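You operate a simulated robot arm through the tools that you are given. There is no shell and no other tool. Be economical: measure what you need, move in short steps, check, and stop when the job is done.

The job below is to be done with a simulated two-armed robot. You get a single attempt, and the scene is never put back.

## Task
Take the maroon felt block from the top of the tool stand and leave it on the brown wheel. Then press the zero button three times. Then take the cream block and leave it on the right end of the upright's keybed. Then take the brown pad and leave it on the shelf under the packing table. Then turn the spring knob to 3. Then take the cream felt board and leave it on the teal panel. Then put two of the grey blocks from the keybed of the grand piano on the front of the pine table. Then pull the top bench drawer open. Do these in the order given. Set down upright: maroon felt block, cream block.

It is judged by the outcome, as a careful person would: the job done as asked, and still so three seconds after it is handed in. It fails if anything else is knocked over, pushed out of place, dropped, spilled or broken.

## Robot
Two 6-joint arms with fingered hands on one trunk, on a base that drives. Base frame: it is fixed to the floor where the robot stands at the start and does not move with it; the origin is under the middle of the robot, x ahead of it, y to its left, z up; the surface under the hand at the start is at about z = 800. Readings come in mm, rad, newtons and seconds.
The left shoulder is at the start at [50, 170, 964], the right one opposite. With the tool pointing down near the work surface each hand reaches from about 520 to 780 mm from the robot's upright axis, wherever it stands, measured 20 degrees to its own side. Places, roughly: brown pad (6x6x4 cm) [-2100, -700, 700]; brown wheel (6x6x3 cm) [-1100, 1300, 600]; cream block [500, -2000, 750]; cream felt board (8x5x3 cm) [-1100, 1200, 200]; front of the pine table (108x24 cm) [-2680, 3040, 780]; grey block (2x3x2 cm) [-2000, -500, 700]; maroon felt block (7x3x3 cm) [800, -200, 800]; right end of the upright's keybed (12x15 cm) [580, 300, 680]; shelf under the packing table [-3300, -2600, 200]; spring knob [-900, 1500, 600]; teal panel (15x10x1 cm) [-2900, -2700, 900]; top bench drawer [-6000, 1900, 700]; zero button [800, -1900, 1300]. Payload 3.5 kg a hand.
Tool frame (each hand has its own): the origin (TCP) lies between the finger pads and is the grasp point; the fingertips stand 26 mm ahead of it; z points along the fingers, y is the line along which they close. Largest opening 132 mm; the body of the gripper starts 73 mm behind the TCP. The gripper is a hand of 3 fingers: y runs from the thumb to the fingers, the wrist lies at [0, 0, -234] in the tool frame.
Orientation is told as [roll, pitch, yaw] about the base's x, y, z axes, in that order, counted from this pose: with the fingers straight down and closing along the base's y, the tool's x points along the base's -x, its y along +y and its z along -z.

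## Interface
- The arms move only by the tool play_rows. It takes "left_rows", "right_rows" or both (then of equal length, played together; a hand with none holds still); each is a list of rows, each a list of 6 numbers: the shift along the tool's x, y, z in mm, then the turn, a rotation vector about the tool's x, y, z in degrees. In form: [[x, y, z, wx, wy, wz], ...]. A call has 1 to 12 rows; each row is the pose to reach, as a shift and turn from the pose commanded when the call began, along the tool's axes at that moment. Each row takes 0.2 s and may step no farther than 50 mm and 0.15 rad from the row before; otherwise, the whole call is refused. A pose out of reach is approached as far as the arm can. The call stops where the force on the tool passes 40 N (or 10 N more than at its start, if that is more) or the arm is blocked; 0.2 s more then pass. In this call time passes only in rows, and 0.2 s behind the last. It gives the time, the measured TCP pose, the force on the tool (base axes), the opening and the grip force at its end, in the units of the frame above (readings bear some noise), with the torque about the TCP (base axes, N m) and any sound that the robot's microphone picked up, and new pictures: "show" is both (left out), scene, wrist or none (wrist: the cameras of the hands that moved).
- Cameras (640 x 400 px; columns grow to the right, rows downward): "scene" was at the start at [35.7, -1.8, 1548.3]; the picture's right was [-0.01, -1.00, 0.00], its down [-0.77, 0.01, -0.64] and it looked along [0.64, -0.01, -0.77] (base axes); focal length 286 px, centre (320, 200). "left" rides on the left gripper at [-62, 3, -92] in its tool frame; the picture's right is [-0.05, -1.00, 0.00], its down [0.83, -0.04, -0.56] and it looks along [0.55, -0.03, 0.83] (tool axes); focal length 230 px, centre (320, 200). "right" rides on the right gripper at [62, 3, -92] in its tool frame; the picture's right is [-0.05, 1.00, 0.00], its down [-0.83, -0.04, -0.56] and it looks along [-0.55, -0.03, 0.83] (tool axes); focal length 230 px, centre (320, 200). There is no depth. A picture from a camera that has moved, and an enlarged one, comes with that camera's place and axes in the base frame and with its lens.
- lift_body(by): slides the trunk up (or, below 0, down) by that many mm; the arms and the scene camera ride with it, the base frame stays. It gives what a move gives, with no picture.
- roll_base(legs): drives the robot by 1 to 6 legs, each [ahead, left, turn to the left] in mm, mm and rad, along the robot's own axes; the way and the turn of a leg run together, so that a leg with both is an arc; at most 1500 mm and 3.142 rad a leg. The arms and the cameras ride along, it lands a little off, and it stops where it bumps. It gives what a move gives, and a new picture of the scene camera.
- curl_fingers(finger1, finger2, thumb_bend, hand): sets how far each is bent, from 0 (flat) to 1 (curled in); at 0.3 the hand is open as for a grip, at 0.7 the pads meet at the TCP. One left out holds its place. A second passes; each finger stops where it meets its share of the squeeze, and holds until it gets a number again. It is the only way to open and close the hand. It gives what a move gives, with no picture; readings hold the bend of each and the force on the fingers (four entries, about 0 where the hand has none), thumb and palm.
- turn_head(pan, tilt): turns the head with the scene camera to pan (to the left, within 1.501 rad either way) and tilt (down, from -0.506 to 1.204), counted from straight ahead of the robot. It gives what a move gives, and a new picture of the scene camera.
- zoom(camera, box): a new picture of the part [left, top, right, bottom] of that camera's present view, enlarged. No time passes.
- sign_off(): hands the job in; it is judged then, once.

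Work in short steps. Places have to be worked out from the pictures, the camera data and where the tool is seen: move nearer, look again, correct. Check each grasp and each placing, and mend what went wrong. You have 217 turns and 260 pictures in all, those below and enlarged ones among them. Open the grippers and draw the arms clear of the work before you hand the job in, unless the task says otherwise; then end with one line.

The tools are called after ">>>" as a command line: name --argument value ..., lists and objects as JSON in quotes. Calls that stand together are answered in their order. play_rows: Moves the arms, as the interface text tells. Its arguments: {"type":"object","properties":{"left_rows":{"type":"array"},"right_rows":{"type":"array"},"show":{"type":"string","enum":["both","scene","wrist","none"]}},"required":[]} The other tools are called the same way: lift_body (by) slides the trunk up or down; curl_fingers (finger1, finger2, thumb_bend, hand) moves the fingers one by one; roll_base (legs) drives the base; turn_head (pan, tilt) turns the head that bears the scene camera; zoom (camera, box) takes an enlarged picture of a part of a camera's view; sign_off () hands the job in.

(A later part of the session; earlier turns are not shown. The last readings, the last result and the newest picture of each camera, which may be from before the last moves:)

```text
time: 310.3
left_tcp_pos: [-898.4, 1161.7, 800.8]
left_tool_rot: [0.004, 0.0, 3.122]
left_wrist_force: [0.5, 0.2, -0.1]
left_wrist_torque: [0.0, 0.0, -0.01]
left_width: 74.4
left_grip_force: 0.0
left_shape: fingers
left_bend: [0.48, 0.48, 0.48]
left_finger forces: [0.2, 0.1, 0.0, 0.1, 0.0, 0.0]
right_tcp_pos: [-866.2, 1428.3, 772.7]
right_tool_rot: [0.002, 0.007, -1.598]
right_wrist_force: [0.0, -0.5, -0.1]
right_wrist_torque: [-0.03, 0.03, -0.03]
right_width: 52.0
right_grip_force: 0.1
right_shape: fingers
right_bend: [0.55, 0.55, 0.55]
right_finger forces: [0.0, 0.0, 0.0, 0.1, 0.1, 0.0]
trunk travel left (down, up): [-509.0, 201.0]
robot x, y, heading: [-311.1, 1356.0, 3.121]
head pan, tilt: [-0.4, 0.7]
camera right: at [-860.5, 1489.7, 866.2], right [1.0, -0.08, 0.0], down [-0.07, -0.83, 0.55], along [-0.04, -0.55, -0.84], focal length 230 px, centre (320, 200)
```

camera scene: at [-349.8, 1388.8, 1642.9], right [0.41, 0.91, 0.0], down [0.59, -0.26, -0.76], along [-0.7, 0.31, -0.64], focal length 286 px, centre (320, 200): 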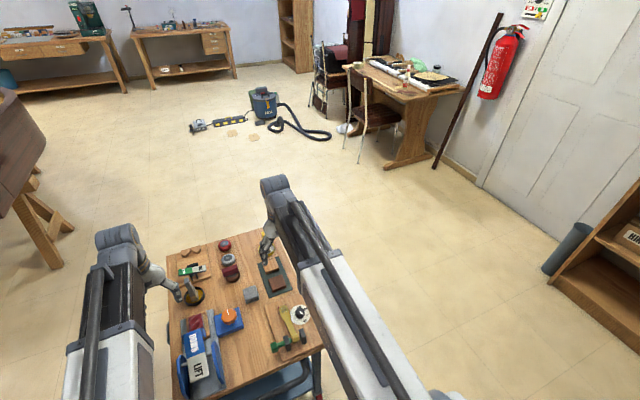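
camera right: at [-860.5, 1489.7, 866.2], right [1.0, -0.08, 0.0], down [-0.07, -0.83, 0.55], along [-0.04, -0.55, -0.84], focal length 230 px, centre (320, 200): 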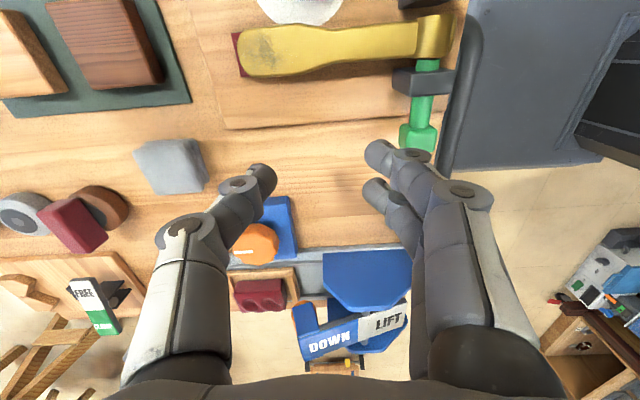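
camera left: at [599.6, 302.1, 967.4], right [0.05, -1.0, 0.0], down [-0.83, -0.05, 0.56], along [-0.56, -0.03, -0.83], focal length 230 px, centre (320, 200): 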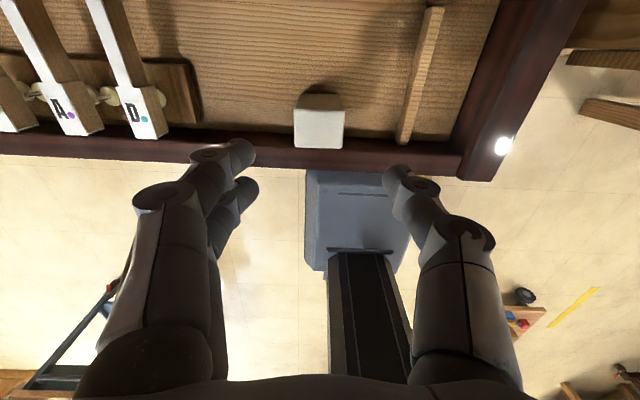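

I mis-signed the axis; tool +x is now +y. A 150° stroke from -75° to +75° suits the wrist, so I move over the knob while rotating the hand back clockwise.

>>> play_rows --right_rows '[[38, -1, 0, 0, 0, 8.3], [77, -2, 0, 0, 0, 16.6], [115, -4, 0, 0, 0, 24.9], [115, -4, 0, 0, 0, 33.2], [115, -4, 0, 0, 0, 41.5], [115, -4, 0, 0, 0, 49.8], [115, -4, 0, 0, 0, 58.1], [115, -4, 0, 0, 0, 66.4], [115, -4, 0, 0, 0, 74.7], [115, -4, 0, 0, 0, 83], [115, -4, 0, 0, 0, 91.3], [115, -4, 0, 0, 0, 99.6]]' --show "none"

>>> play_rows --right_rows '[[0, 0, 0, 0, 0, 8], [0, 0, 0, 0, 0, 16], [0, 0, 0, 0, 0, 24], [0, 0, 0, 0, 0, 32], [0, 0, 0, 0, 0, 40], [0, 0, 0, 0, 0, 48], [0, 0, 0, 0, 0, 56], [0, 0, 0, 0, 0, 64]]' --show "wrist"

```text
time: 312.9
left_tcp_pos: [-897.8, 1163.6, 800.8]
left_tool_rot: [0.004, -0.001, 3.122]
left_wrist_force: [0.3, -0.3, -0.1]
left_wrist_torque: [0.01, -0.01, 0.01]
left_width: 74.5
left_grip_force: 0.1
left_shape: fingers
left_bend: [0.48, 0.48, 0.48]
left_finger forces: [0.0, 0.0, 0.0, 0.1, 0.0, 0.0]
right_tcp_pos: [-866.8, 1543.1, 773.1]
right_tool_rot: [-0.008, 0.001, 2.943]
right_wrist_force: [-0.3, 0.2, 0.1]
right_wrist_torque: [-0.01, 0.01, 0.03]
right_width: 51.5
right_grip_force: 0.1
right_shape: fingers
right_bend: [0.55, 0.55, 0.55]
right_finger forces: [0.0, 0.1, 0.0, 0.1, 0.0, 0.0]
trunk travel left (down, up): [-509.0, 201.0]
robot x, y, heading: [-310.5, 1352.9, 3.123]
head pan, tilt: [-0.4, 0.7]
```

```text
time: 314.7
left_tcp_pos: [-898.4, 1162.3, 802.7]
left_tool_rot: [0.003, -0.002, 3.121]
left_wrist_force: [0.4, 0.0, 0.3]
left_wrist_torque: [-0.02, 0.02, 0.0]
left_width: 74.1
left_grip_force: 0.0
left_shape: fingers
left_bend: [0.48, 0.48, 0.48]
left_finger forces: [0.1, 0.0, 0.0, 0.1, 0.1, 0.0]
right_tcp_pos: [-867.9, 1543.1, 773.5]
right_tool_rot: [0.0, -0.004, 1.826]
right_wrist_force: [0.0, 0.2, 0.3]
right_wrist_torque: [0.03, -0.01, 0.01]
right_width: 51.7
right_grip_force: 0.0
right_shape: fingers
right_bend: [0.55, 0.55, 0.55]
right_finger forces: [0.0, 0.0, 0.0, 0.1, 0.0, 0.0]
trunk travel left (down, up): [-509.0, 201.0]
robot x, y, heading: [-311.8, 1356.0, 3.123]
head pan, tilt: [-0.4, 0.7]
camera right: at [-854.4, 1482.3, 866.2], right [-0.98, -0.2, 0.0], down [-0.17, 0.81, 0.56], along [-0.11, 0.55, -0.83], focal length 230 px, centre (320, 200)
```

right: 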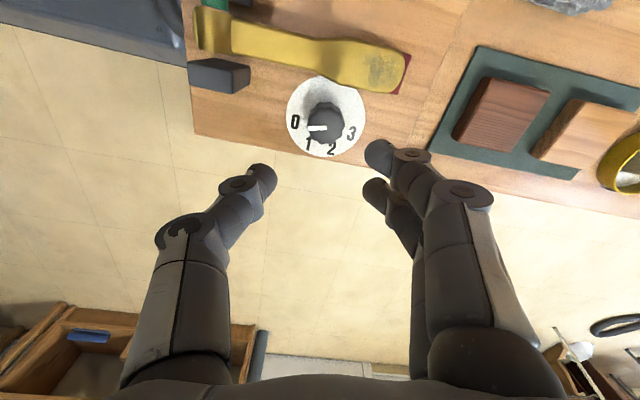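

Aligned: knob top at about [-867, 1542, 647]. I descend to z≈690 and check finger clearance.

>>> play_rows --right_rows '[[0, 0, 40, 0, 0, 0], [0, 0, 82, 0, 0, 0]]' --show "wrist"

```text
time: 315.3
left_tcp_pos: [-898.7, 1162.2, 801.1]
left_tool_rot: [0.004, -0.001, 3.122]
left_wrist_force: [-0.5, 0.0, 0.1]
left_wrist_torque: [0.0, -0.02, 0.01]
left_width: 74.2
left_grip_force: 0.1
left_shape: fingers
left_bend: [0.48, 0.48, 0.48]
left_finger forces: [0.0, 0.1, 0.1, 0.1, 0.0, 0.0]
right_tcp_pos: [-869.6, 1543.7, 691.8]
right_tool_rot: [-0.005, -0.005, 1.829]
right_wrist_force: [0.3, 0.3, -0.2]
right_wrist_torque: [0.0, -0.02, 0.0]
right_width: 51.6
right_grip_force: 0.2
right_shape: fingers
right_bend: [0.55, 0.55, 0.55]
right_finger forces: [0.1, 0.1, 0.0, 0.0, 0.0, 0.1]
trunk travel left (down, up): [-509.0, 201.0]
robot x, y, heading: [-311.0, 1353.5, 3.123]
head pan, tilt: [-0.4, 0.7]
camera right: at [-856.0, 1484.3, 785.2], right [-0.98, -0.21, 0.0], down [-0.17, 0.81, 0.56], along [-0.11, 0.55, -0.83], focal length 230 px, centre (320, 200)
```

right: 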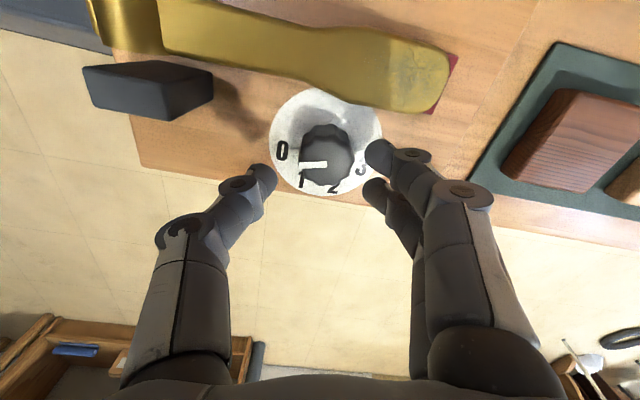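

Fingers would come close to the brass lever if they sweep past it, so I'll use two ~75° strokes with the closing axis staying roughly parallel to the lever. I check whether the wrist can turn a further 55° clockwise.

>>> play_rows --right_rows '[[3, 4, -15, 0, 0, 0], [3, 4, -25, 0, 0, 8], [3, 4, -25, 0, 0, 16], [3, 4, -25, 0, 0, 24], [3, 4, -25, 0, 0, 32], [3, 4, -25, 0, 0, 40], [3, 4, -25, 0, 0, 48], [3, 4, -25, 0, 0, 55]]' --show "wrist"

```text
time: 317.1
left_tcp_pos: [-897.5, 1161.9, 801.2]
left_tool_rot: [0.003, 0.002, 3.121]
left_wrist_force: [-0.5, 0.5, 1.3]
left_wrist_torque: [0.01, 0.0, 0.02]
left_width: 74.1
left_grip_force: 0.1
left_shape: fingers
left_bend: [0.48, 0.48, 0.48]
left_finger forces: [0.0, 0.0, 0.1, 0.0, 0.0, 0.1]
right_tcp_pos: [-869.9, 1539.4, 715.8]
right_tool_rot: [0.003, -0.008, 0.87]
right_wrist_force: [-0.6, 0.3, -0.8]
right_wrist_torque: [-0.01, 0.01, -0.01]
right_width: 51.7
right_grip_force: 0.1
right_shape: fingers
right_bend: [0.55, 0.55, 0.55]
right_finger forces: [0.0, 0.1, 0.0, 0.0, 0.0, 0.0]
trunk travel left (down, up): [-509.0, 201.0]
robot x, y, heading: [-312.2, 1354.7, 3.122]
head pan, tilt: [-0.4, 0.7]
camera right: at [-911.4, 1494.0, 809.0], right [-0.73, 0.68, 0.0], down [0.57, 0.6, 0.56], along [0.38, 0.41, -0.83], focal length 230 px, centre (320, 200)
```

right: 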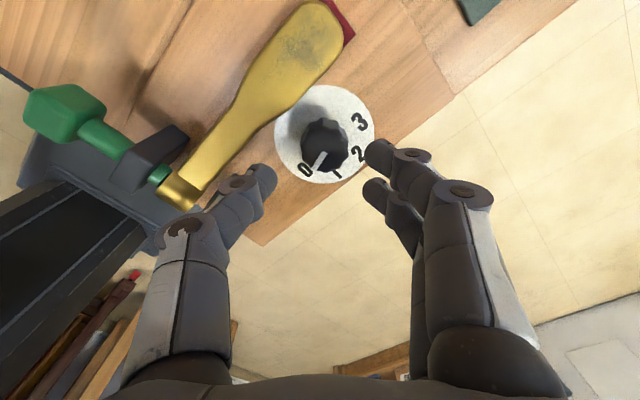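

That works. I'll do three 50° strokes between -125° and -75°. First: centre, descend to z≈663 and grip the knob.

>>> play_rows --right_rows '[[1, 3, 0, 0, 0, -5], [1, 3, 30, 0, 0, -5], [1, 3, 52, 0, 0, -5]]' --show "wrist"

>>> curl_fingers --hand "right" --finger1 0.66 --finger2 0.66 --thumb_bend 0.66

```text
time: 317.9
left_tcp_pos: [-897.7, 1161.9, 802.3]
left_tool_rot: [0.003, 0.0, 3.121]
left_wrist_force: [-0.6, 0.0, -0.2]
left_wrist_torque: [0.02, 0.01, 0.03]
left_width: 74.2
left_grip_force: 0.1
left_shape: fingers
left_bend: [0.48, 0.48, 0.48]
left_finger forces: [0.0, 0.1, 0.1, 0.0, 0.0, 0.1]
right_tcp_pos: [-871.8, 1539.9, 666.1]
right_tool_rot: [0.003, -0.004, 0.959]
right_wrist_force: [1.0, 0.4, 12.8]
right_wrist_torque: [-0.23, -0.24, 0.01]
right_width: 51.6
right_grip_force: 6.8
right_shape: fingers
right_bend: [0.55, 0.55, 0.55]
right_finger forces: [1.5, 0.1, 0.1, 0.0, 11.7, 0.0]
trunk travel left (down, up): [-509.0, 201.0]
robot x, y, heading: [-311.2, 1355.8, 3.126]
head pan, tilt: [-0.4, 0.7]
camera right: at [-909.5, 1491.1, 757.9], right [-0.79, 0.62, 0.0], down [0.51, 0.65, 0.56], along [0.34, 0.44, -0.83], focal length 230 px, centre (320, 200)
```

right: 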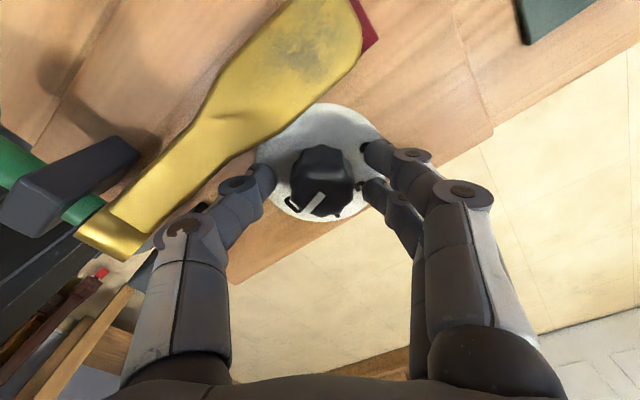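

```text
time: 318.9
left_tcp_pos: [-898.4, 1162.3, 801.9]
left_tool_rot: [0.005, 0.0, 3.122]
left_wrist_force: [-0.1, -0.6, -0.5]
left_wrist_torque: [-0.01, -0.01, 0.04]
left_width: 74.6
left_grip_force: 0.1
left_shape: fingers
left_bend: [0.48, 0.48, 0.48]
left_finger forces: [0.0, 0.0, 0.1, 0.1, 0.0, 0.1]
right_tcp_pos: [-872.0, 1540.0, 663.6]
right_tool_rot: [0.003, -0.007, 0.958]
right_wrist_force: [0.6, -0.1, 1.4]
right_wrist_torque: [-0.04, -0.04, 0.0]
right_width: 28.9
right_grip_force: 6.0
right_shape: fingers
right_bend: [0.63, 0.62, 0.64]
right_finger forces: [2.6, 3.2, 0.0, 0.0, 6.5, 0.0]
trunk travel left (down, up): [-509.0, 201.0]
robot x, y, heading: [-310.2, 1354.5, 3.128]
head pan, tilt: [-0.4, 0.7]
```

Knob gripped (29 mm). I rotate 50° counter-clockwise.

>>> play_rows --right_rows '[[0, 0, 0, 0, 0, -8.3], [0, 0, 0, 0, 0, -16.6], [0, 0, 0, 0, 0, -24.9], [0, 0, 0, 0, 0, -33.2], [0, 0, 0, 0, 0, -41.5], [0, 0, 0, 0, 0, -49.8]]' --show "wrist"

```text
time: 320.3
left_tcp_pos: [-896.9, 1163.6, 801.6]
left_tool_rot: [0.003, -0.001, 3.123]
left_wrist_force: [0.4, -0.7, -0.8]
left_wrist_torque: [0.02, 0.02, -0.02]
left_width: 74.3
left_grip_force: 0.0
left_shape: fingers
left_bend: [0.48, 0.48, 0.48]
left_finger forces: [0.0, 0.1, 0.0, 0.0, 0.0, 0.0]
right_tcp_pos: [-872.9, 1540.7, 663.0]
right_tool_rot: [-0.002, -0.006, 1.83]
right_wrist_force: [3.5, 0.6, 3.8]
right_wrist_torque: [-0.01, -0.17, -0.02]
right_width: 29.0
right_grip_force: 7.6
right_shape: fingers
right_bend: [0.63, 0.63, 0.64]
right_finger forces: [2.1, 2.8, 0.0, 0.0, 9.9, 0.0]
trunk travel left (down, up): [-509.0, 201.0]
robot x, y, heading: [-310.2, 1354.6, 3.121]
head pan, tilt: [-0.4, 0.7]
camera right: at [-859.6, 1479.5, 756.2], right [-0.98, -0.21, 0.0], down [-0.17, 0.81, 0.56], along [-0.11, 0.55, -0.83], focal length 230 px, centre (320, 200)
```

right: 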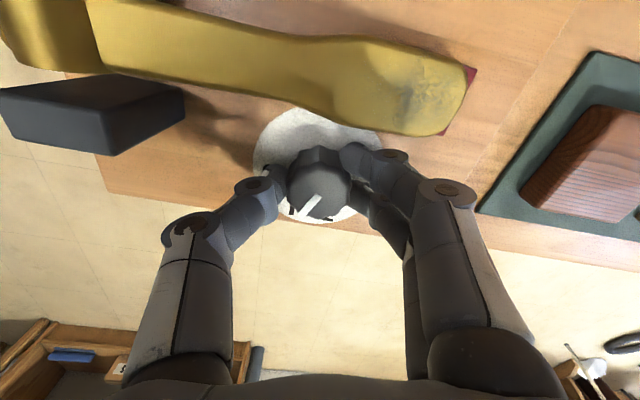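

The knob turned with the hand (≈1). I open, rise, return clockwise 50°, lower and regrip.

>>> curl_fingers --hand "right" --finger1 0.55 --finger2 0.55 --thumb_bend 0.55

>>> play_rows --right_rows '[[0, 0, -40, 0, 0, 0], [0, 0, -40, 0, 0, 8.3], [0, 0, -40, 0, 0, 16.6], [0, 0, -40, 0, 0, 24.9], [0, 0, -40, 0, 0, 33.2], [0, 0, -40, 0, 0, 41.5], [0, 0, -40, 0, 0, 49.8]]' --show "wrist"

>>> play_rows --right_rows '[[0, 0, 20, 0, 0, 0], [0, 0, 39, 0, 0, 0]]' --show "none"

>>> curl_fingers --hand "right" --finger1 0.66 --finger2 0.66 --thumb_bend 0.66

```text
time: 321.3
left_tcp_pos: [-898.2, 1163.2, 803.8]
left_tool_rot: [0.004, 0.0, 3.122]
left_wrist_force: [-0.1, -1.1, -0.2]
left_wrist_torque: [0.04, -0.01, 0.02]
left_width: 74.4
left_grip_force: 0.1
left_shape: fingers
left_bend: [0.48, 0.48, 0.48]
left_finger forces: [0.1, 0.0, 0.0, 0.0, 0.0, 0.0]
right_tcp_pos: [-873.3, 1539.2, 664.6]
right_tool_rot: [-0.003, -0.005, 1.825]
right_wrist_force: [-2.4, 1.2, 24.1]
right_wrist_torque: [-0.04, 0.3, 0.05]
right_width: 43.0
right_grip_force: 12.4
right_shape: fingers
right_bend: [0.58, 0.57, 0.57]
right_finger forces: [8.3, 7.2, 0.0, 0.0, 8.9, 0.0]
trunk travel left (down, up): [-509.0, 201.0]
robot x, y, heading: [-317.1, 1355.8, 3.12]
head pan, tilt: [-0.4, 0.7]
```

```text
time: 322.9
left_tcp_pos: [-897.4, 1161.3, 801.4]
left_tool_rot: [0.002, 0.0, 3.123]
left_wrist_force: [-0.1, -0.3, -0.9]
left_wrist_torque: [-0.01, 0.0, 0.01]
left_width: 74.3
left_grip_force: 0.1
left_shape: fingers
left_bend: [0.48, 0.48, 0.48]
left_finger forces: [0.0, 0.0, 0.0, 0.0, 0.0, 0.0]
right_tcp_pos: [-872.7, 1540.2, 702.7]
right_tool_rot: [0.001, -0.007, 0.953]
right_wrist_force: [0.2, 0.2, 0.1]
right_wrist_torque: [-0.04, 0.01, -0.01]
right_width: 50.6
right_grip_force: 0.0
right_shape: fingers
right_bend: [0.55, 0.55, 0.55]
right_finger forces: [0.1, 0.1, 0.0, 0.1, 0.0, 0.1]
trunk travel left (down, up): [-509.0, 201.0]
robot x, y, heading: [-310.0, 1356.7, 3.122]
head pan, tilt: [-0.4, 0.7]
camera right: at [-910.0, 1491.3, 796.4], right [-0.79, 0.62, 0.0], down [0.51, 0.65, 0.56], along [0.35, 0.44, -0.83], focal length 230 px, centre (320, 200)
```

right: 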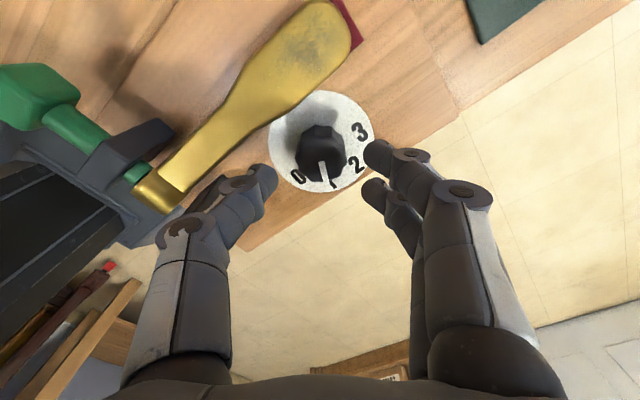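

```text
time: 323.5
left_tcp_pos: [-898.9, 1162.8, 803.0]
left_tool_rot: [0.003, 0.001, 3.123]
left_wrist_force: [0.4, 0.0, -0.6]
left_wrist_torque: [-0.02, 0.02, -0.02]
left_width: 74.2
left_grip_force: 0.0
left_shape: fingers
left_bend: [0.48, 0.48, 0.48]
left_finger forces: [0.0, 0.0, 0.0, 0.0, 0.0, 0.0]
right_tcp_pos: [-873.6, 1541.1, 665.1]
right_tool_rot: [0.002, -0.008, 0.96]
right_wrist_force: [-0.6, 0.2, 2.6]
right_wrist_torque: [-0.05, -0.09, 0.04]
right_width: 50.6
right_grip_force: 1.5
right_shape: fingers
right_bend: [0.55, 0.55, 0.55]
right_finger forces: [0.0, 0.0, 0.0, 0.0, 3.1, 0.0]
trunk travel left (down, up): [-509.0, 201.0]
robot x, y, heading: [-309.0, 1355.5, 3.122]
head pan, tilt: [-0.4, 0.7]
```

```text
time: 324.5
left_tcp_pos: [-898.0, 1162.0, 801.3]
left_tool_rot: [0.004, 0.001, 3.123]
left_wrist_force: [0.1, -0.7, 0.3]
left_wrist_torque: [0.0, -0.02, 0.03]
left_width: 74.3
left_grip_force: 0.1
left_shape: fingers
left_bend: [0.48, 0.48, 0.48]
left_finger forces: [0.0, 0.1, 0.0, 0.0, 0.1, 0.1]
right_tcp_pos: [-874.6, 1540.9, 664.0]
right_tool_rot: [0.003, -0.006, 0.96]
right_wrist_force: [2.8, -1.9, -2.8]
right_wrist_torque: [-0.05, -0.07, 0.04]
right_width: 28.7
right_grip_force: 4.8
right_shape: fingers
right_bend: [0.63, 0.63, 0.63]
right_finger forces: [1.6, 2.4, 0.1, 0.0, 6.8, 0.0]
trunk travel left (down, up): [-509.0, 201.0]
robot x, y, heading: [-310.9, 1357.2, 3.122]
head pan, tilt: [-0.4, 0.7]
```

Pointer is near 1 and stays. Second 50° stroke, then release and view.

>>> play_rows --right_rows '[[0, 0, 0, 0, 0, -8.3], [0, 0, 0, 0, 0, -16.6], [0, 0, 0, 0, 0, -24.9], [0, 0, 0, 0, 0, -33.2], [0, 0, 0, 0, 0, -41.5], [0, 0, 0, 0, 0, -49.8]]' --show "none"

>>> curl_fingers --hand "right" --finger1 0.55 --finger2 0.55 --thumb_bend 0.55

>>> play_rows --right_rows '[[0, 0, -40, 0, 0, 0], [0, 0, -40, 0, 0, 8.3], [0, 0, -40, 0, 0, 16.6], [0, 0, -40, 0, 0, 24.9], [0, 0, -40, 0, 0, 33.2], [0, 0, -40, 0, 0, 41.5], [0, 0, -40, 0, 0, 49.8]]' --show "none"

>>> zoom --camera "right" --box '[260, 80, 400, 200]'

```text
time: 325.9
left_tcp_pos: [-898.0, 1162.3, 802.1]
left_tool_rot: [0.002, -0.001, 3.122]
left_wrist_force: [-0.2, -1.0, 0.3]
left_wrist_torque: [-0.02, -0.04, -0.03]
left_width: 74.1
left_grip_force: 0.0
left_shape: fingers
left_bend: [0.48, 0.48, 0.48]
left_finger forces: [0.0, 0.0, 0.0, 0.0, 0.0, 0.0]
right_tcp_pos: [-872.4, 1540.2, 664.0]
right_tool_rot: [-0.003, -0.008, 1.83]
right_wrist_force: [3.5, -2.2, 0.3]
right_wrist_torque: [-0.06, -0.04, -0.02]
right_width: 29.0
right_grip_force: 5.7
right_shape: fingers
right_bend: [0.63, 0.63, 0.63]
right_finger forces: [3.0, 2.7, 0.0, 0.0, 6.4, 0.0]
trunk travel left (down, up): [-509.0, 201.0]
robot x, y, heading: [-313.0, 1353.8, 3.125]
head pan, tilt: [-0.4, 0.7]
```

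```text
time: 326.9
left_tcp_pos: [-898.5, 1163.2, 801.5]
left_tool_rot: [0.001, 0.001, 3.122]
left_wrist_force: [0.6, -0.5, 0.3]
left_wrist_torque: [0.0, 0.0, 0.02]
left_width: 74.3
left_grip_force: 0.1
left_shape: fingers
left_bend: [0.48, 0.48, 0.48]
left_finger forces: [0.1, 0.0, 0.0, 0.0, 0.0, 0.1]
right_tcp_pos: [-872.8, 1541.0, 664.5]
right_tool_rot: [-0.003, -0.006, 1.828]
right_wrist_force: [-1.4, 3.4, 12.1]
right_wrist_torque: [0.04, 0.11, -0.04]
right_width: 46.9
right_grip_force: 6.5
right_shape: fingers
right_bend: [0.56, 0.56, 0.56]
right_finger forces: [4.4, 2.9, 0.1, 0.1, 4.6, 0.1]
trunk travel left (down, up): [-509.0, 201.0]
robot x, y, heading: [-312.4, 1356.7, 3.123]
head pan, tilt: [-0.4, 0.7]
```

```text
time: 328.5
left_tcp_pos: [-897.3, 1162.1, 801.0]
left_tool_rot: [0.002, 0.0, 3.122]
left_wrist_force: [-1.6, -0.2, -0.2]
left_wrist_torque: [0.02, 0.02, 0.02]
left_width: 74.3
left_grip_force: 0.1
left_shape: fingers
left_bend: [0.48, 0.48, 0.48]
left_finger forces: [0.1, 0.0, 0.0, 0.0, 0.0, 0.0]
right_tcp_pos: [-873.7, 1540.9, 703.3]
right_tool_rot: [0.002, -0.007, 0.954]
right_wrist_force: [0.1, 1.0, -0.5]
right_wrist_torque: [0.02, 0.0, -0.01]
right_width: 50.3
right_grip_force: 0.1
right_shape: fingers
right_bend: [0.55, 0.55, 0.55]
right_finger forces: [0.0, 0.0, 0.0, 0.1, 0.1, 0.0]
trunk travel left (down, up): [-509.0, 201.0]
robot x, y, heading: [-313.7, 1354.9, 3.121]
head pan, tilt: [-0.4, 0.7]
```

```text
3.33 times, centred on (330, 140) of right
camera zoom: at [-911.4, 1491.4, 796.5], right [-0.79, 0.62, 0.0], down [0.51, 0.65, 0.56], along [0.35, 0.44, -0.83], focal length 767 px, centre (287, 400)
```

zoom: 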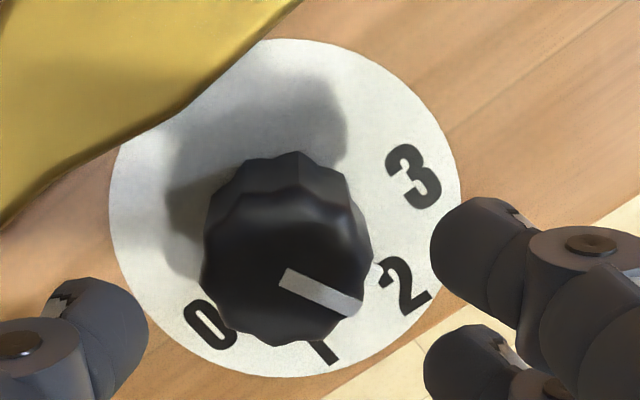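

Pointer is near 2. Third stroke: lower, grip, rotate 50°, release and rise.

>>> play_rows --right_rows '[[0, 0, 20, 0, 0, 0], [0, 0, 39, 0, 0, 0]]' --show "none"

>>> curl_fingers --hand "right" --finger1 0.66 --finger2 0.66 --thumb_bend 0.66

>>> play_rows --right_rows '[[0, 0, 0, 0, 0, -8.3], [0, 0, 0, 0, 0, -16.6], [0, 0, 0, 0, 0, -24.9], [0, 0, 0, 0, 0, -33.2], [0, 0, 0, 0, 0, -41.5], [0, 0, 0, 0, 0, -48]]' --show "none"

>>> curl_fingers --hand "right" --finger1 0.55 --finger2 0.55 --thumb_bend 0.55

>>> play_rows --right_rows '[[0, 0, -40, 0, 0, 0], [0, 0, -80, 0, 0, 0], [0, 0, -110, 0, 0, 0]]' --show "none"

>>> zoom --camera "right" --box '[270, 70, 380, 170]'

```text
time: 329.1
left_tcp_pos: [-898.6, 1162.8, 801.7]
left_tool_rot: [0.003, 0.0, 3.122]
left_wrist_force: [-0.6, 0.0, 0.5]
left_wrist_torque: [0.01, -0.02, 0.01]
left_width: 74.3
left_grip_force: 0.0
left_shape: fingers
left_bend: [0.48, 0.48, 0.48]
left_finger forces: [0.0, 0.0, 0.0, 0.0, 0.0, 0.0]
right_tcp_pos: [-871.9, 1540.2, 664.7]
right_tool_rot: [0.001, -0.006, 0.959]
right_wrist_force: [0.8, -0.1, 1.6]
right_wrist_torque: [-0.02, 0.02, 0.03]
right_width: 50.4
right_grip_force: 0.7
right_shape: fingers
right_bend: [0.55, 0.55, 0.55]
right_finger forces: [0.1, 0.0, 0.0, 0.0, 1.1, 0.0]
trunk travel left (down, up): [-509.0, 201.0]
robot x, y, heading: [-315.9, 1352.8, 3.122]
head pan, tilt: [-0.4, 0.7]
```

```text
time: 330.1
left_tcp_pos: [-899.5, 1162.5, 801.0]
left_tool_rot: [0.005, -0.001, 3.122]
left_wrist_force: [-0.4, 0.7, 0.5]
left_wrist_torque: [-0.02, -0.01, 0.0]
left_width: 74.1
left_grip_force: 0.1
left_shape: fingers
left_bend: [0.48, 0.48, 0.48]
left_finger forces: [0.1, 0.1, 0.0, 0.0, 0.1, 0.1]
right_tcp_pos: [-873.4, 1540.6, 665.0]
right_tool_rot: [0.003, -0.006, 0.957]
right_wrist_force: [1.0, -0.9, -2.4]
right_wrist_torque: [-0.02, -0.01, 0.01]
right_width: 28.7
right_grip_force: 5.2
right_shape: fingers
right_bend: [0.63, 0.62, 0.63]
right_finger forces: [2.1, 2.8, 0.0, 0.1, 5.9, 0.0]
trunk travel left (down, up): [-509.0, 201.0]
robot x, y, heading: [-314.9, 1355.4, 3.128]
head pan, tilt: [-0.4, 0.7]
```

```text
time: 331.5
left_tcp_pos: [-898.4, 1162.2, 801.8]
left_tool_rot: [0.005, -0.002, 3.122]
left_wrist_force: [0.2, 1.1, -0.4]
left_wrist_torque: [0.0, -0.02, -0.02]
left_width: 74.2
left_grip_force: 0.1
left_shape: fingers
left_bend: [0.48, 0.48, 0.48]
left_finger forces: [0.0, 0.0, 0.0, 0.0, 0.1, 0.0]
right_tcp_pos: [-873.4, 1539.5, 664.6]
right_tool_rot: [-0.004, -0.007, 1.798]
right_wrist_force: [3.8, 1.4, -2.1]
right_wrist_torque: [0.03, -0.11, 0.04]
right_width: 28.8
right_grip_force: 6.0
right_shape: fingers
right_bend: [0.64, 0.63, 0.63]
right_finger forces: [1.6, 2.3, 0.0, 0.0, 7.5, 0.0]
trunk travel left (down, up): [-509.0, 201.0]
robot x, y, heading: [-308.8, 1357.0, 3.125]
head pan, tilt: [-0.4, 0.7]
```

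```text
time: 332.5
left_tcp_pos: [-897.9, 1162.8, 801.6]
left_tool_rot: [0.003, 0.002, 3.123]
left_wrist_force: [0.4, -0.3, 0.5]
left_wrist_torque: [-0.02, 0.02, 0.01]
left_width: 74.4
left_grip_force: 0.1
left_shape: fingers
left_bend: [0.48, 0.48, 0.48]
left_finger forces: [0.0, 0.0, 0.1, 0.1, 0.0, 0.1]
right_tcp_pos: [-874.0, 1539.7, 663.5]
right_tool_rot: [-0.003, -0.006, 1.796]
right_wrist_force: [0.6, -0.5, 0.5]
right_wrist_torque: [0.01, 0.02, -0.01]
right_width: 50.5
right_grip_force: 0.2
right_shape: fingers
right_bend: [0.55, 0.55, 0.55]
right_finger forces: [0.3, 0.1, 0.1, 0.1, 0.0, 0.0]
trunk travel left (down, up): [-509.0, 201.0]
robot x, y, heading: [-307.9, 1355.5, 3.125]
head pan, tilt: [-0.4, 0.7]
```

```text
time: 333.3
left_tcp_pos: [-899.2, 1162.0, 801.2]
left_tool_rot: [0.004, -0.001, 3.123]
left_wrist_force: [-0.6, 1.0, 0.6]
left_wrist_torque: [-0.01, 0.06, 0.02]
left_width: 74.4
left_grip_force: 0.1
left_shape: fingers
left_bend: [0.48, 0.48, 0.48]
left_finger forces: [0.0, 0.0, 0.0, 0.0, 0.1, 0.0]
right_tcp_pos: [-873.4, 1538.1, 777.0]
right_tool_rot: [-0.005, -0.005, 1.796]
right_wrist_force: [-0.2, -0.3, 0.5]
right_wrist_torque: [0.02, 0.0, -0.01]
right_width: 50.4
right_grip_force: 0.0
right_shape: fingers
right_bend: [0.55, 0.55, 0.55]
right_finger forces: [0.0, 0.0, 0.0, 0.0, 0.0, 0.1]
trunk travel left (down, up): [-509.0, 201.0]
robot x, y, heading: [-311.0, 1352.8, 3.119]
head pan, tilt: [-0.4, 0.7]
```

```text
4.00 times, centred on (325, 120) of right
camera zoom: at [-862.2, 1476.0, 870.4], right [-0.99, -0.17, 0.0], down [-0.14, 0.82, 0.56], along [-0.09, 0.55, -0.83], focal length 920 px, centre (300, 520)
```

zoom: 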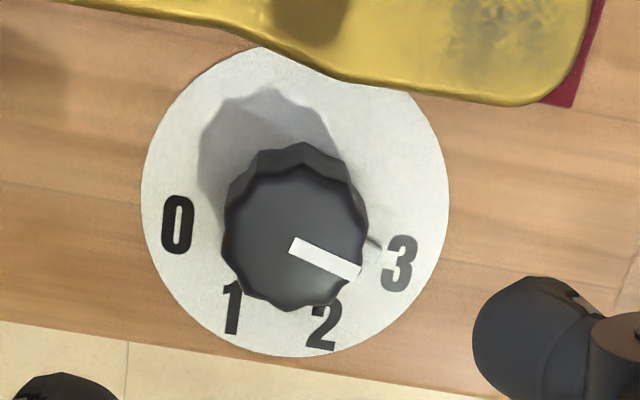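

The tick on the knob's skirt points straight at 3. Knob done. I raise the hand, restore its yaw, and drive round to the cart's near side for the cream felt board on the lower shelf.

>>> lift_body --by 150

>>> play_rows --right_rows '[[0, 0, 0, 0, 0, -8.4], [0, 0, 0, 0, 0, -16.8], [0, 0, 0, 0, 0, -25.2], [0, 0, 0, 0, 0, -33.6], [0, 0, 0, 0, 0, -42], [0, 0, 0, 0, 0, -50.4], [0, 0, 0, 0, 0, -58.8], [0, 0, 0, 0, 0, -67.2], [0, 0, 0, 0, 0, -75.6]]' --show "none"

>>> roll_base --legs '[[0, 830, 0], [0, 0, -1.553], [0, 900, 0]]'

>>> turn_head --pan 0 --tilt 0.9

```text
time: 335.1
left_tcp_pos: [-897.6, 1162.6, 951.6]
left_tool_rot: [0.003, -0.001, 3.123]
left_wrist_force: [0.4, 0.0, -0.1]
left_wrist_torque: [-0.01, 0.01, -0.01]
left_width: 74.3
left_grip_force: 0.0
left_shape: fingers
left_bend: [0.48, 0.48, 0.48]
left_finger forces: [0.0, 0.0, 0.0, 0.0, 0.1, 0.1]
right_tcp_pos: [-874.2, 1537.3, 926.4]
right_tool_rot: [-0.003, -0.005, 1.797]
right_wrist_force: [-0.1, 0.3, -1.1]
right_wrist_torque: [0.03, -0.03, 0.03]
right_width: 50.5
right_grip_force: 0.0
right_shape: fingers
right_bend: [0.55, 0.55, 0.55]
right_finger forces: [0.0, 0.0, 0.0, 0.0, 0.0, 0.0]
trunk travel left (down, up): [-659.0, 51.0]
robot x, y, heading: [-310.0, 1356.7, 3.124]
head pan, tilt: [-0.4, 0.7]
```

```text
time: 337.1
left_tcp_pos: [-898.0, 1162.5, 951.2]
left_tool_rot: [0.003, 0.0, 3.121]
left_wrist_force: [0.2, 0.2, -0.6]
left_wrist_torque: [0.01, 0.03, -0.06]
left_width: 74.1
left_grip_force: 0.1
left_shape: fingers
left_bend: [0.48, 0.48, 0.48]
left_finger forces: [0.1, 0.1, 0.1, 0.1, 0.0, 0.1]
right_tcp_pos: [-873.1, 1537.6, 927.1]
right_tool_rot: [-0.008, 0.003, 3.118]
right_wrist_force: [0.6, -0.4, -0.9]
right_wrist_torque: [-0.03, -0.01, -0.02]
right_width: 50.6
right_grip_force: 0.0
right_shape: fingers
right_bend: [0.55, 0.55, 0.55]
right_finger forces: [0.0, 0.0, 0.0, 0.0, 0.0, 0.0]
trunk travel left (down, up): [-659.0, 51.0]
robot x, y, heading: [-312.1, 1356.1, 3.122]
head pan, tilt: [-0.4, 0.7]
```

```text
time: 349.4
left_tcp_pos: [-1393.8, 1142.7, 951.7]
left_tool_rot: [0.003, 0.0, 1.563]
left_wrist_force: [0.2, -0.4, -0.4]
left_wrist_torque: [-0.01, 0.01, 0.01]
left_width: 74.2
left_grip_force: 0.1
left_shape: fingers
left_bend: [0.48, 0.48, 0.48]
left_finger forces: [0.0, 0.0, 0.1, 0.1, 0.1, 0.1]
right_tcp_pos: [-1016.9, 1122.3, 927.6]
right_tool_rot: [-0.007, 0.001, 1.555]
right_wrist_force: [1.1, 0.8, 0.3]
right_wrist_torque: [0.0, -0.01, 0.01]
right_width: 50.6
right_grip_force: 0.0
right_shape: fingers
right_bend: [0.55, 0.55, 0.55]
right_finger forces: [0.1, 0.0, 0.1, 0.0, 0.1, 0.0]
trunk travel left (down, up): [-659.0, 51.0]
robot x, y, heading: [-1194.4, 560.2, 1.561]
head pan, tilt: [-0.4, 0.7]
camera scene: at [-1162.5, 595.0, 1642.9], right [0.92, -0.4, 0.0], down [-0.26, -0.59, -0.76], along [0.3, 0.7, -0.64], focal length 286 px, centre (320, 200)
```

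scene: 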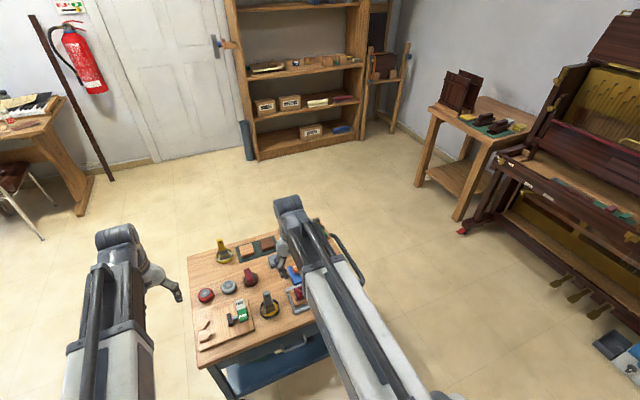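

```text
time: 350.3
left_tcp_pos: [-1392.6, 1143.5, 950.6]
left_tool_rot: [0.004, 0.001, 1.564]
left_wrist_force: [0.5, -0.6, 0.1]
left_wrist_torque: [0.02, -0.01, -0.03]
left_width: 74.2
left_grip_force: 0.1
left_shape: fingers
left_bend: [0.48, 0.48, 0.48]
left_finger forces: [0.0, 0.1, 0.1, 0.0, 0.1, 0.1]
right_tcp_pos: [-1018.2, 1122.6, 927.0]
right_tool_rot: [-0.007, 0.003, 1.554]
right_wrist_force: [-0.3, -0.3, -0.9]
right_wrist_torque: [-0.02, -0.02, 0.01]
right_width: 50.6
right_grip_force: 0.1
right_shape: fingers
right_bend: [0.55, 0.55, 0.55]
right_finger forces: [0.0, 0.0, 0.0, 0.0, 0.0, 0.1]
trunk travel left (down, up): [-659.0, 51.0]
robot x, y, heading: [-1190.9, 558.8, 1.564]
head pan, tilt: [0.0, 0.901]
camera scene: at [-1195.1, 592.6, 1626.7], right [1.0, -0.01, 0.0], down [-0.01, -0.78, -0.62], along [0.01, 0.62, -0.78], focal length 286 px, centre (320, 200)
```

scene: 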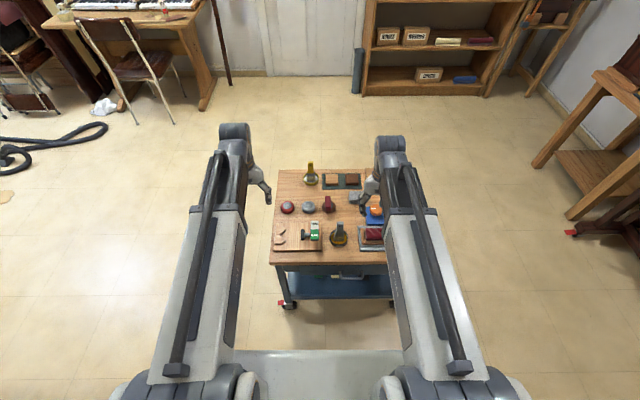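

I back up 330 mm and lower the trunk to look under the cart top.

>>> roll_base --legs '[[-330, 0, 0]]'

>>> lift_body --by -400

>>> lift_body --by -200

>>> turn_head --pan 0 --tilt 0.65

>>> zoom --camera "scene" --box '[220, 120, 440, 300]'

```text
time: 352.5
left_tcp_pos: [-1394.8, 811.4, 952.5]
left_tool_rot: [0.005, 0.001, 1.562]
left_wrist_force: [0.6, 0.3, -0.4]
left_wrist_torque: [-0.01, -0.02, 0.0]
left_width: 74.3
left_grip_force: 0.0
left_shape: fingers
left_bend: [0.48, 0.48, 0.48]
left_finger forces: [0.1, 0.0, 0.0, 0.0, 0.1, 0.0]
right_tcp_pos: [-1021.3, 789.1, 926.6]
right_tool_rot: [-0.009, 0.001, 1.554]
right_wrist_force: [-1.0, 0.5, 0.0]
right_wrist_torque: [0.01, 0.0, 0.03]
right_width: 50.6
right_grip_force: 0.1
right_shape: fingers
right_bend: [0.55, 0.55, 0.55]
right_finger forces: [0.1, 0.0, 0.0, 0.0, 0.0, 0.0]
trunk travel left (down, up): [-659.0, 51.0]
robot x, y, heading: [-1198.3, 224.9, 1.563]
head pan, tilt: [0.0, 0.901]
camera scene: at [-1198.4, 259.8, 1626.8], right [1.0, -0.01, 0.0], down [-0.01, -0.78, -0.62], along [0.01, 0.62, -0.78], focal length 286 px, centre (320, 200)
```

scene: 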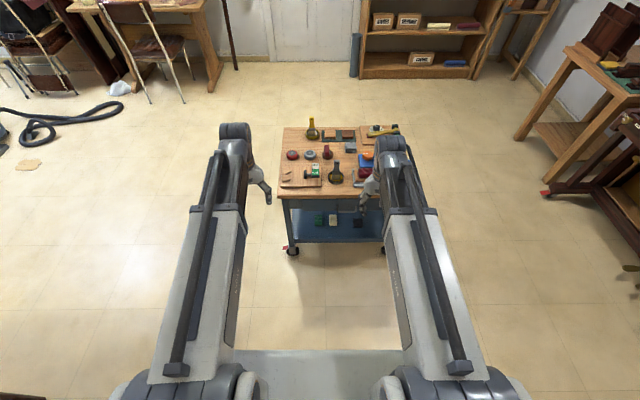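

```text
time: 356.3
left_tcp_pos: [-1396.1, 811.2, 550.9]
left_tool_rot: [0.004, 0.001, 1.56]
left_wrist_force: [0.2, 0.9, -0.4]
left_wrist_torque: [0.0, 0.0, -0.01]
left_width: 74.2
left_grip_force: 0.1
left_shape: fingers
left_bend: [0.48, 0.48, 0.48]
left_finger forces: [0.0, 0.0, 0.1, 0.0, 0.0, 0.1]
right_tcp_pos: [-1020.3, 790.3, 527.1]
right_tool_rot: [-0.007, 0.001, 1.555]
right_wrist_force: [-0.2, 0.6, -0.3]
right_wrist_torque: [-0.01, 0.0, 0.01]
right_width: 50.4
right_grip_force: 0.0
right_shape: fingers
right_bend: [0.55, 0.55, 0.55]
right_finger forces: [0.0, 0.1, 0.0, 0.1, 0.1, 0.0]
trunk travel left (down, up): [-259.0, 451.0]
robot x, y, heading: [-1198.6, 227.0, 1.56]
head pan, tilt: [0.0, 0.901]
```

```text
time: 358.5
left_tcp_pos: [-1395.4, 811.6, 352.1]
left_tool_rot: [0.006, -0.001, 1.56]
left_wrist_force: [-0.8, 0.6, -0.7]
left_wrist_torque: [0.02, 0.01, -0.01]
left_width: 74.2
left_grip_force: 0.0
left_shape: fingers
left_bend: [0.48, 0.48, 0.48]
left_finger forces: [0.0, 0.1, 0.0, 0.1, 0.0, 0.0]
right_tcp_pos: [-1021.2, 790.2, 328.0]
right_tool_rot: [-0.008, 0.002, 1.554]
right_wrist_force: [-1.0, 0.7, -1.0]
right_wrist_torque: [0.0, -0.03, 0.0]
right_width: 50.5
right_grip_force: 0.0
right_shape: fingers
right_bend: [0.55, 0.55, 0.55]
right_finger forces: [0.0, 0.0, 0.1, 0.1, 0.0, 0.0]
trunk travel left (down, up): [-59.0, 651.0]
robot x, y, heading: [-1198.9, 224.2, 1.564]
head pan, tilt: [0.0, 0.901]
```

```text
time: 359.3
left_tcp_pos: [-1396.9, 810.9, 351.7]
left_tool_rot: [0.005, -0.002, 1.561]
left_wrist_force: [0.1, 0.0, -0.5]
left_wrist_torque: [-0.01, 0.0, -0.03]
left_width: 74.2
left_grip_force: 0.0
left_shape: fingers
left_bend: [0.48, 0.48, 0.48]
left_finger forces: [0.1, 0.0, 0.0, 0.0, 0.1, 0.0]
right_tcp_pos: [-1021.0, 790.1, 326.9]
right_tool_rot: [-0.009, 0.001, 1.553]
right_wrist_force: [-0.3, 0.2, 0.0]
right_wrist_torque: [-0.02, -0.01, -0.01]
right_width: 50.7
right_grip_force: 0.0
right_shape: fingers
right_bend: [0.55, 0.55, 0.55]
right_finger forces: [0.1, 0.0, 0.1, 0.1, 0.0, 0.1]
trunk travel left (down, up): [-59.0, 651.0]
robot x, y, heading: [-1195.4, 229.0, 1.56]
head pan, tilt: [0.0, 0.649]
camera scene: at [-1198.3, 271.9, 1047.2], right [1.0, -0.01, 0.0], down [-0.01, -0.61, -0.8], along [0.01, 0.8, -0.61], focal length 286 px, centre (320, 200)
```

scene: 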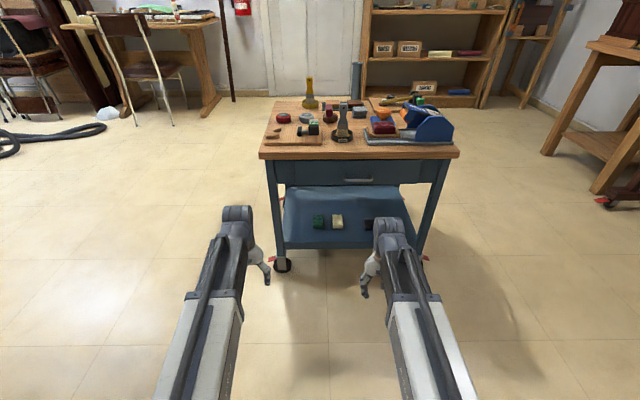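

```text
2.22 times, centred on (330, 210) of scene
camera zoom: at [-1198.3, 271.9, 1047.2], right [1.0, -0.01, 0.0], down [-0.01, -0.61, -0.8], along [0.01, 0.8, -0.61], focal length 636 px, centre (298, 178)
```

zoom: 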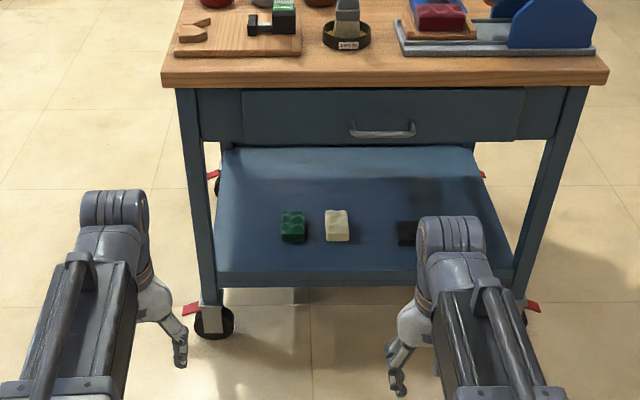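

The cream board lies at [-1111, 1210], 50 mm wide in x, between a green and a black one. I'll take it with the left hand tilted 55° forward, reaching in under the cart top. First the tilt and a sideways shift.

>>> play_rows --left_rows '[[-16, 0, 8, 0, -7.9, 0], [-32, 0, 16, 0, -15.8, 0], [-48, 0, 24, 0, -23.7, 0], [-64, 0, 32, 0, -31.6, 0], [-80, 0, 40, 0, -39.5, 0], [-96, 0, 48, 0, -47.4, 0], [-110, 0, 55, 0, -55, 0]]' --show "none"

>>> roll_base --legs '[[0, -286, 0], [120, 0, 0.01]]'

>>> play_rows --left_rows '[[0, 0, 1, 0, 0, 0]]' --show "wrist"

```text
time: 360.9
left_tcp_pos: [-1394.6, 921.2, 293.8]
left_tool_rot: [0.009, -0.961, 1.554]
left_wrist_force: [-0.1, -0.7, 0.8]
left_wrist_torque: [-0.01, 0.01, 0.0]
left_width: 74.4
left_grip_force: 0.1
left_shape: fingers
left_bend: [0.48, 0.48, 0.48]
left_finger forces: [0.1, 0.0, 0.1, 0.0, 0.0, 0.0]
right_tcp_pos: [-1021.6, 790.3, 326.7]
right_tool_rot: [-0.007, 0.002, 1.552]
right_wrist_force: [0.0, 0.4, -0.3]
right_wrist_torque: [-0.04, -0.02, 0.0]
right_width: 50.9
right_grip_force: 0.0
right_shape: fingers
right_bend: [0.55, 0.55, 0.55]
right_finger forces: [0.0, 0.0, 0.0, 0.0, 0.0, 0.0]
trunk travel left (down, up): [-59.0, 651.0]
robot x, y, heading: [-1198.8, 227.6, 1.56]
head pan, tilt: [0.0, 0.649]
```

```text
time: 363.7
left_tcp_pos: [-1114.8, 1032.6, 295.1]
left_tool_rot: [0.008, -0.961, 1.563]
left_wrist_force: [0.0, -0.3, -0.2]
left_wrist_torque: [0.03, 0.0, 0.01]
left_width: 74.2
left_grip_force: 0.1
left_shape: fingers
left_bend: [0.48, 0.48, 0.48]
left_finger forces: [0.0, 0.0, 0.0, 0.1, 0.0, 0.0]
right_tcp_pos: [-739.8, 905.8, 328.5]
right_tool_rot: [-0.006, 0.002, 1.56]
right_wrist_force: [0.3, -0.2, 0.4]
right_wrist_torque: [0.03, 0.03, -0.02]
right_width: 50.6
right_grip_force: 0.1
right_shape: fingers
right_bend: [0.55, 0.55, 0.55]
right_finger forces: [0.0, 0.0, 0.0, 0.0, 0.0, 0.0]
trunk travel left (down, up): [-59.0, 651.0]
robot x, y, heading: [-909.5, 343.1, 1.573]
head pan, tilt: [0.0, 0.649]
camera scene: at [-913.0, 386.5, 1047.2], right [1.0, 0.0, 0.0], down [0.0, -0.6, -0.8], along [0.0, 0.8, -0.6], focal length 286 px, centre (320, 200)
```

scene: 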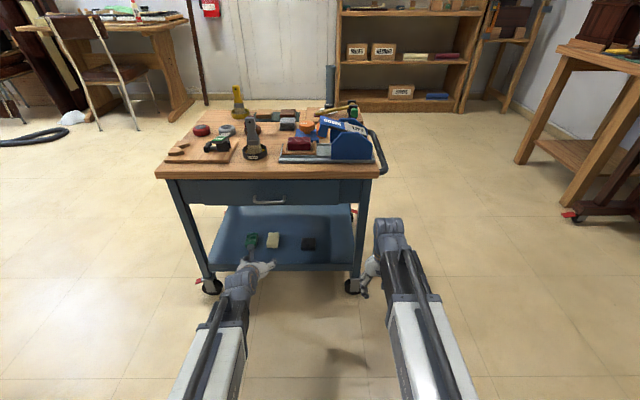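

```text
time: 364.1
left_tcp_pos: [-1114.5, 1035.0, 293.2]
left_tool_rot: [0.011, -0.96, 1.563]
left_wrist_force: [1.4, -0.3, 0.8]
left_wrist_torque: [0.0, 0.02, 0.03]
left_width: 74.5
left_grip_force: 0.1
left_shape: fingers
left_bend: [0.48, 0.48, 0.48]
left_finger forces: [0.0, 0.0, 0.0, 0.0, 0.1, 0.1]
right_tcp_pos: [-739.0, 905.2, 327.0]
right_tool_rot: [-0.007, 0.004, 1.561]
right_wrist_force: [-1.0, 0.6, 0.5]
right_wrist_torque: [0.02, 0.02, -0.04]
right_width: 50.5
right_grip_force: 0.0
right_shape: fingers
right_bend: [0.55, 0.55, 0.55]
right_finger forces: [0.0, 0.1, 0.0, 0.0, 0.0, 0.1]
trunk travel left (down, up): [-59.0, 651.0]
robot x, y, heading: [-909.7, 341.7, 1.561]
head pan, tilt: [0.0, 0.649]
camera left: at [-1115.7, 993.7, 396.0], right [1.0, 0.03, 0.04], down [0.04, -0.93, -0.36], along [0.03, 0.36, -0.93], focal length 230 px, centre (320, 200)
```

left: 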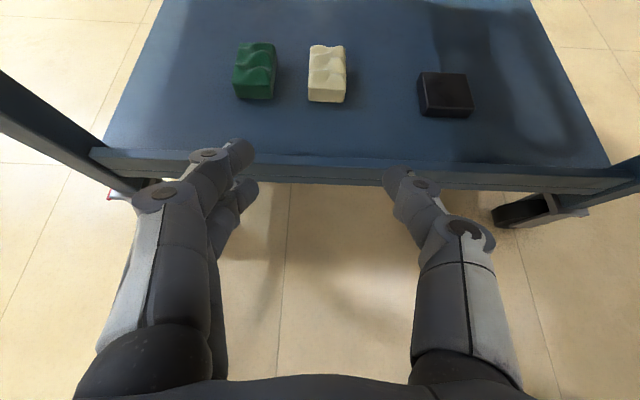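

Cream board centre reads ≈[-1106, 1215]. I drive 80 mm forward (right hand stays clear of the cart leg) and extend the left arm above the board.

>>> roll_base --legs '[[80, 0, 0]]'

>>> play_rows --left_rows '[[-18, -3, 26, 0, 0, 0], [-36, -6, 52, 0, 0, 0], [-55, -8, 78, 0, 0, 0]]' --show "wrist"

```text
time: 365.1
left_tcp_pos: [-1113.4, 1115.6, 294.2]
left_tool_rot: [0.006, -0.959, 1.562]
left_wrist_force: [-0.3, 0.9, -0.2]
left_wrist_torque: [-0.02, -0.01, 0.0]
left_width: 74.2
left_grip_force: 0.0
left_shape: fingers
left_bend: [0.48, 0.48, 0.48]
left_finger forces: [0.0, 0.1, 0.1, 0.0, 0.1, 0.1]
right_tcp_pos: [-739.2, 986.4, 327.7]
right_tool_rot: [-0.009, 0.003, 1.561]
right_wrist_force: [0.4, 0.2, -0.3]
right_wrist_torque: [-0.01, 0.01, 0.02]
right_width: 50.5
right_grip_force: 0.0
right_shape: fingers
right_bend: [0.55, 0.55, 0.55]
right_finger forces: [0.0, 0.0, 0.1, 0.1, 0.1, 0.0]
trunk travel left (down, up): [-59.0, 651.0]
robot x, y, heading: [-911.7, 418.5, 1.571]
head pan, tilt: [0.0, 0.649]
camera scene: at [-912.7, 467.8, 1047.2], right [1.0, 0.0, 0.0], down [0.0, -0.6, -0.8], along [0.0, 0.8, -0.6], focal length 286 px, centre (320, 200)
```

scene: 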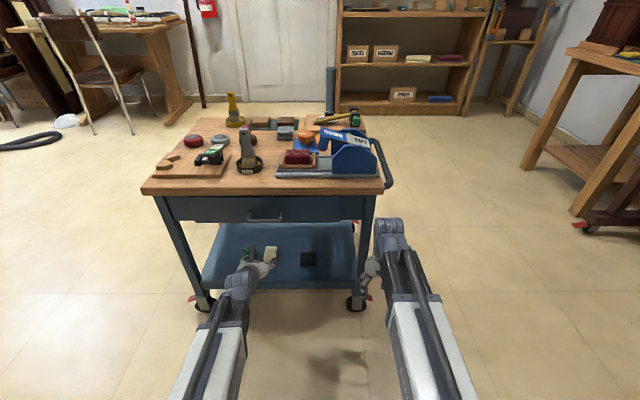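

```text
time: 365.9
left_tcp_pos: [-1104.5, 1210.8, 295.0]
left_tool_rot: [0.007, -0.959, 1.561]
left_wrist_force: [0.4, -0.1, 0.2]
left_wrist_torque: [0.03, 0.0, 0.02]
left_width: 74.5
left_grip_force: 0.0
left_shape: fingers
left_bend: [0.48, 0.48, 0.48]
left_finger forces: [0.0, 0.0, 0.0, 0.1, 0.0, 0.0]
right_tcp_pos: [-739.4, 986.9, 327.0]
right_tool_rot: [-0.007, 0.001, 1.561]
right_wrist_force: [0.6, 0.4, 0.1]
right_wrist_torque: [-0.01, -0.01, 0.0]
right_width: 50.7
right_grip_force: 0.1
right_shape: fingers
right_bend: [0.55, 0.55, 0.55]
right_finger forces: [0.0, 0.1, 0.0, 0.0, 0.1, 0.0]
trunk travel left (down, up): [-59.0, 651.0]
robot x, y, heading: [-911.1, 419.8, 1.563]
head pan, tilt: [0.0, 0.649]
camera left: at [-1105.7, 1169.4, 396.7], right [1.0, 0.03, 0.04], down [0.04, -0.93, -0.36], along [0.03, 0.36, -0.93], focal length 230 px, centre (320, 200)
```

left: 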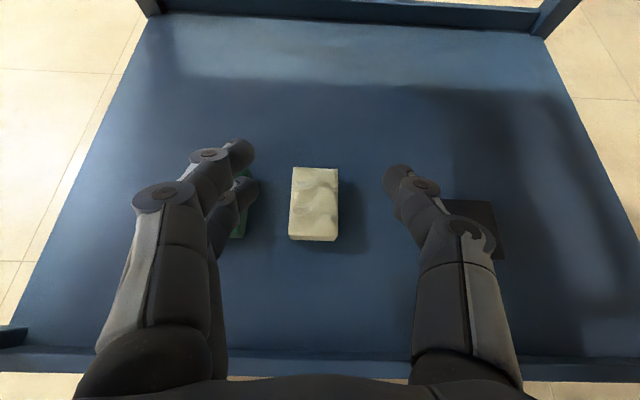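

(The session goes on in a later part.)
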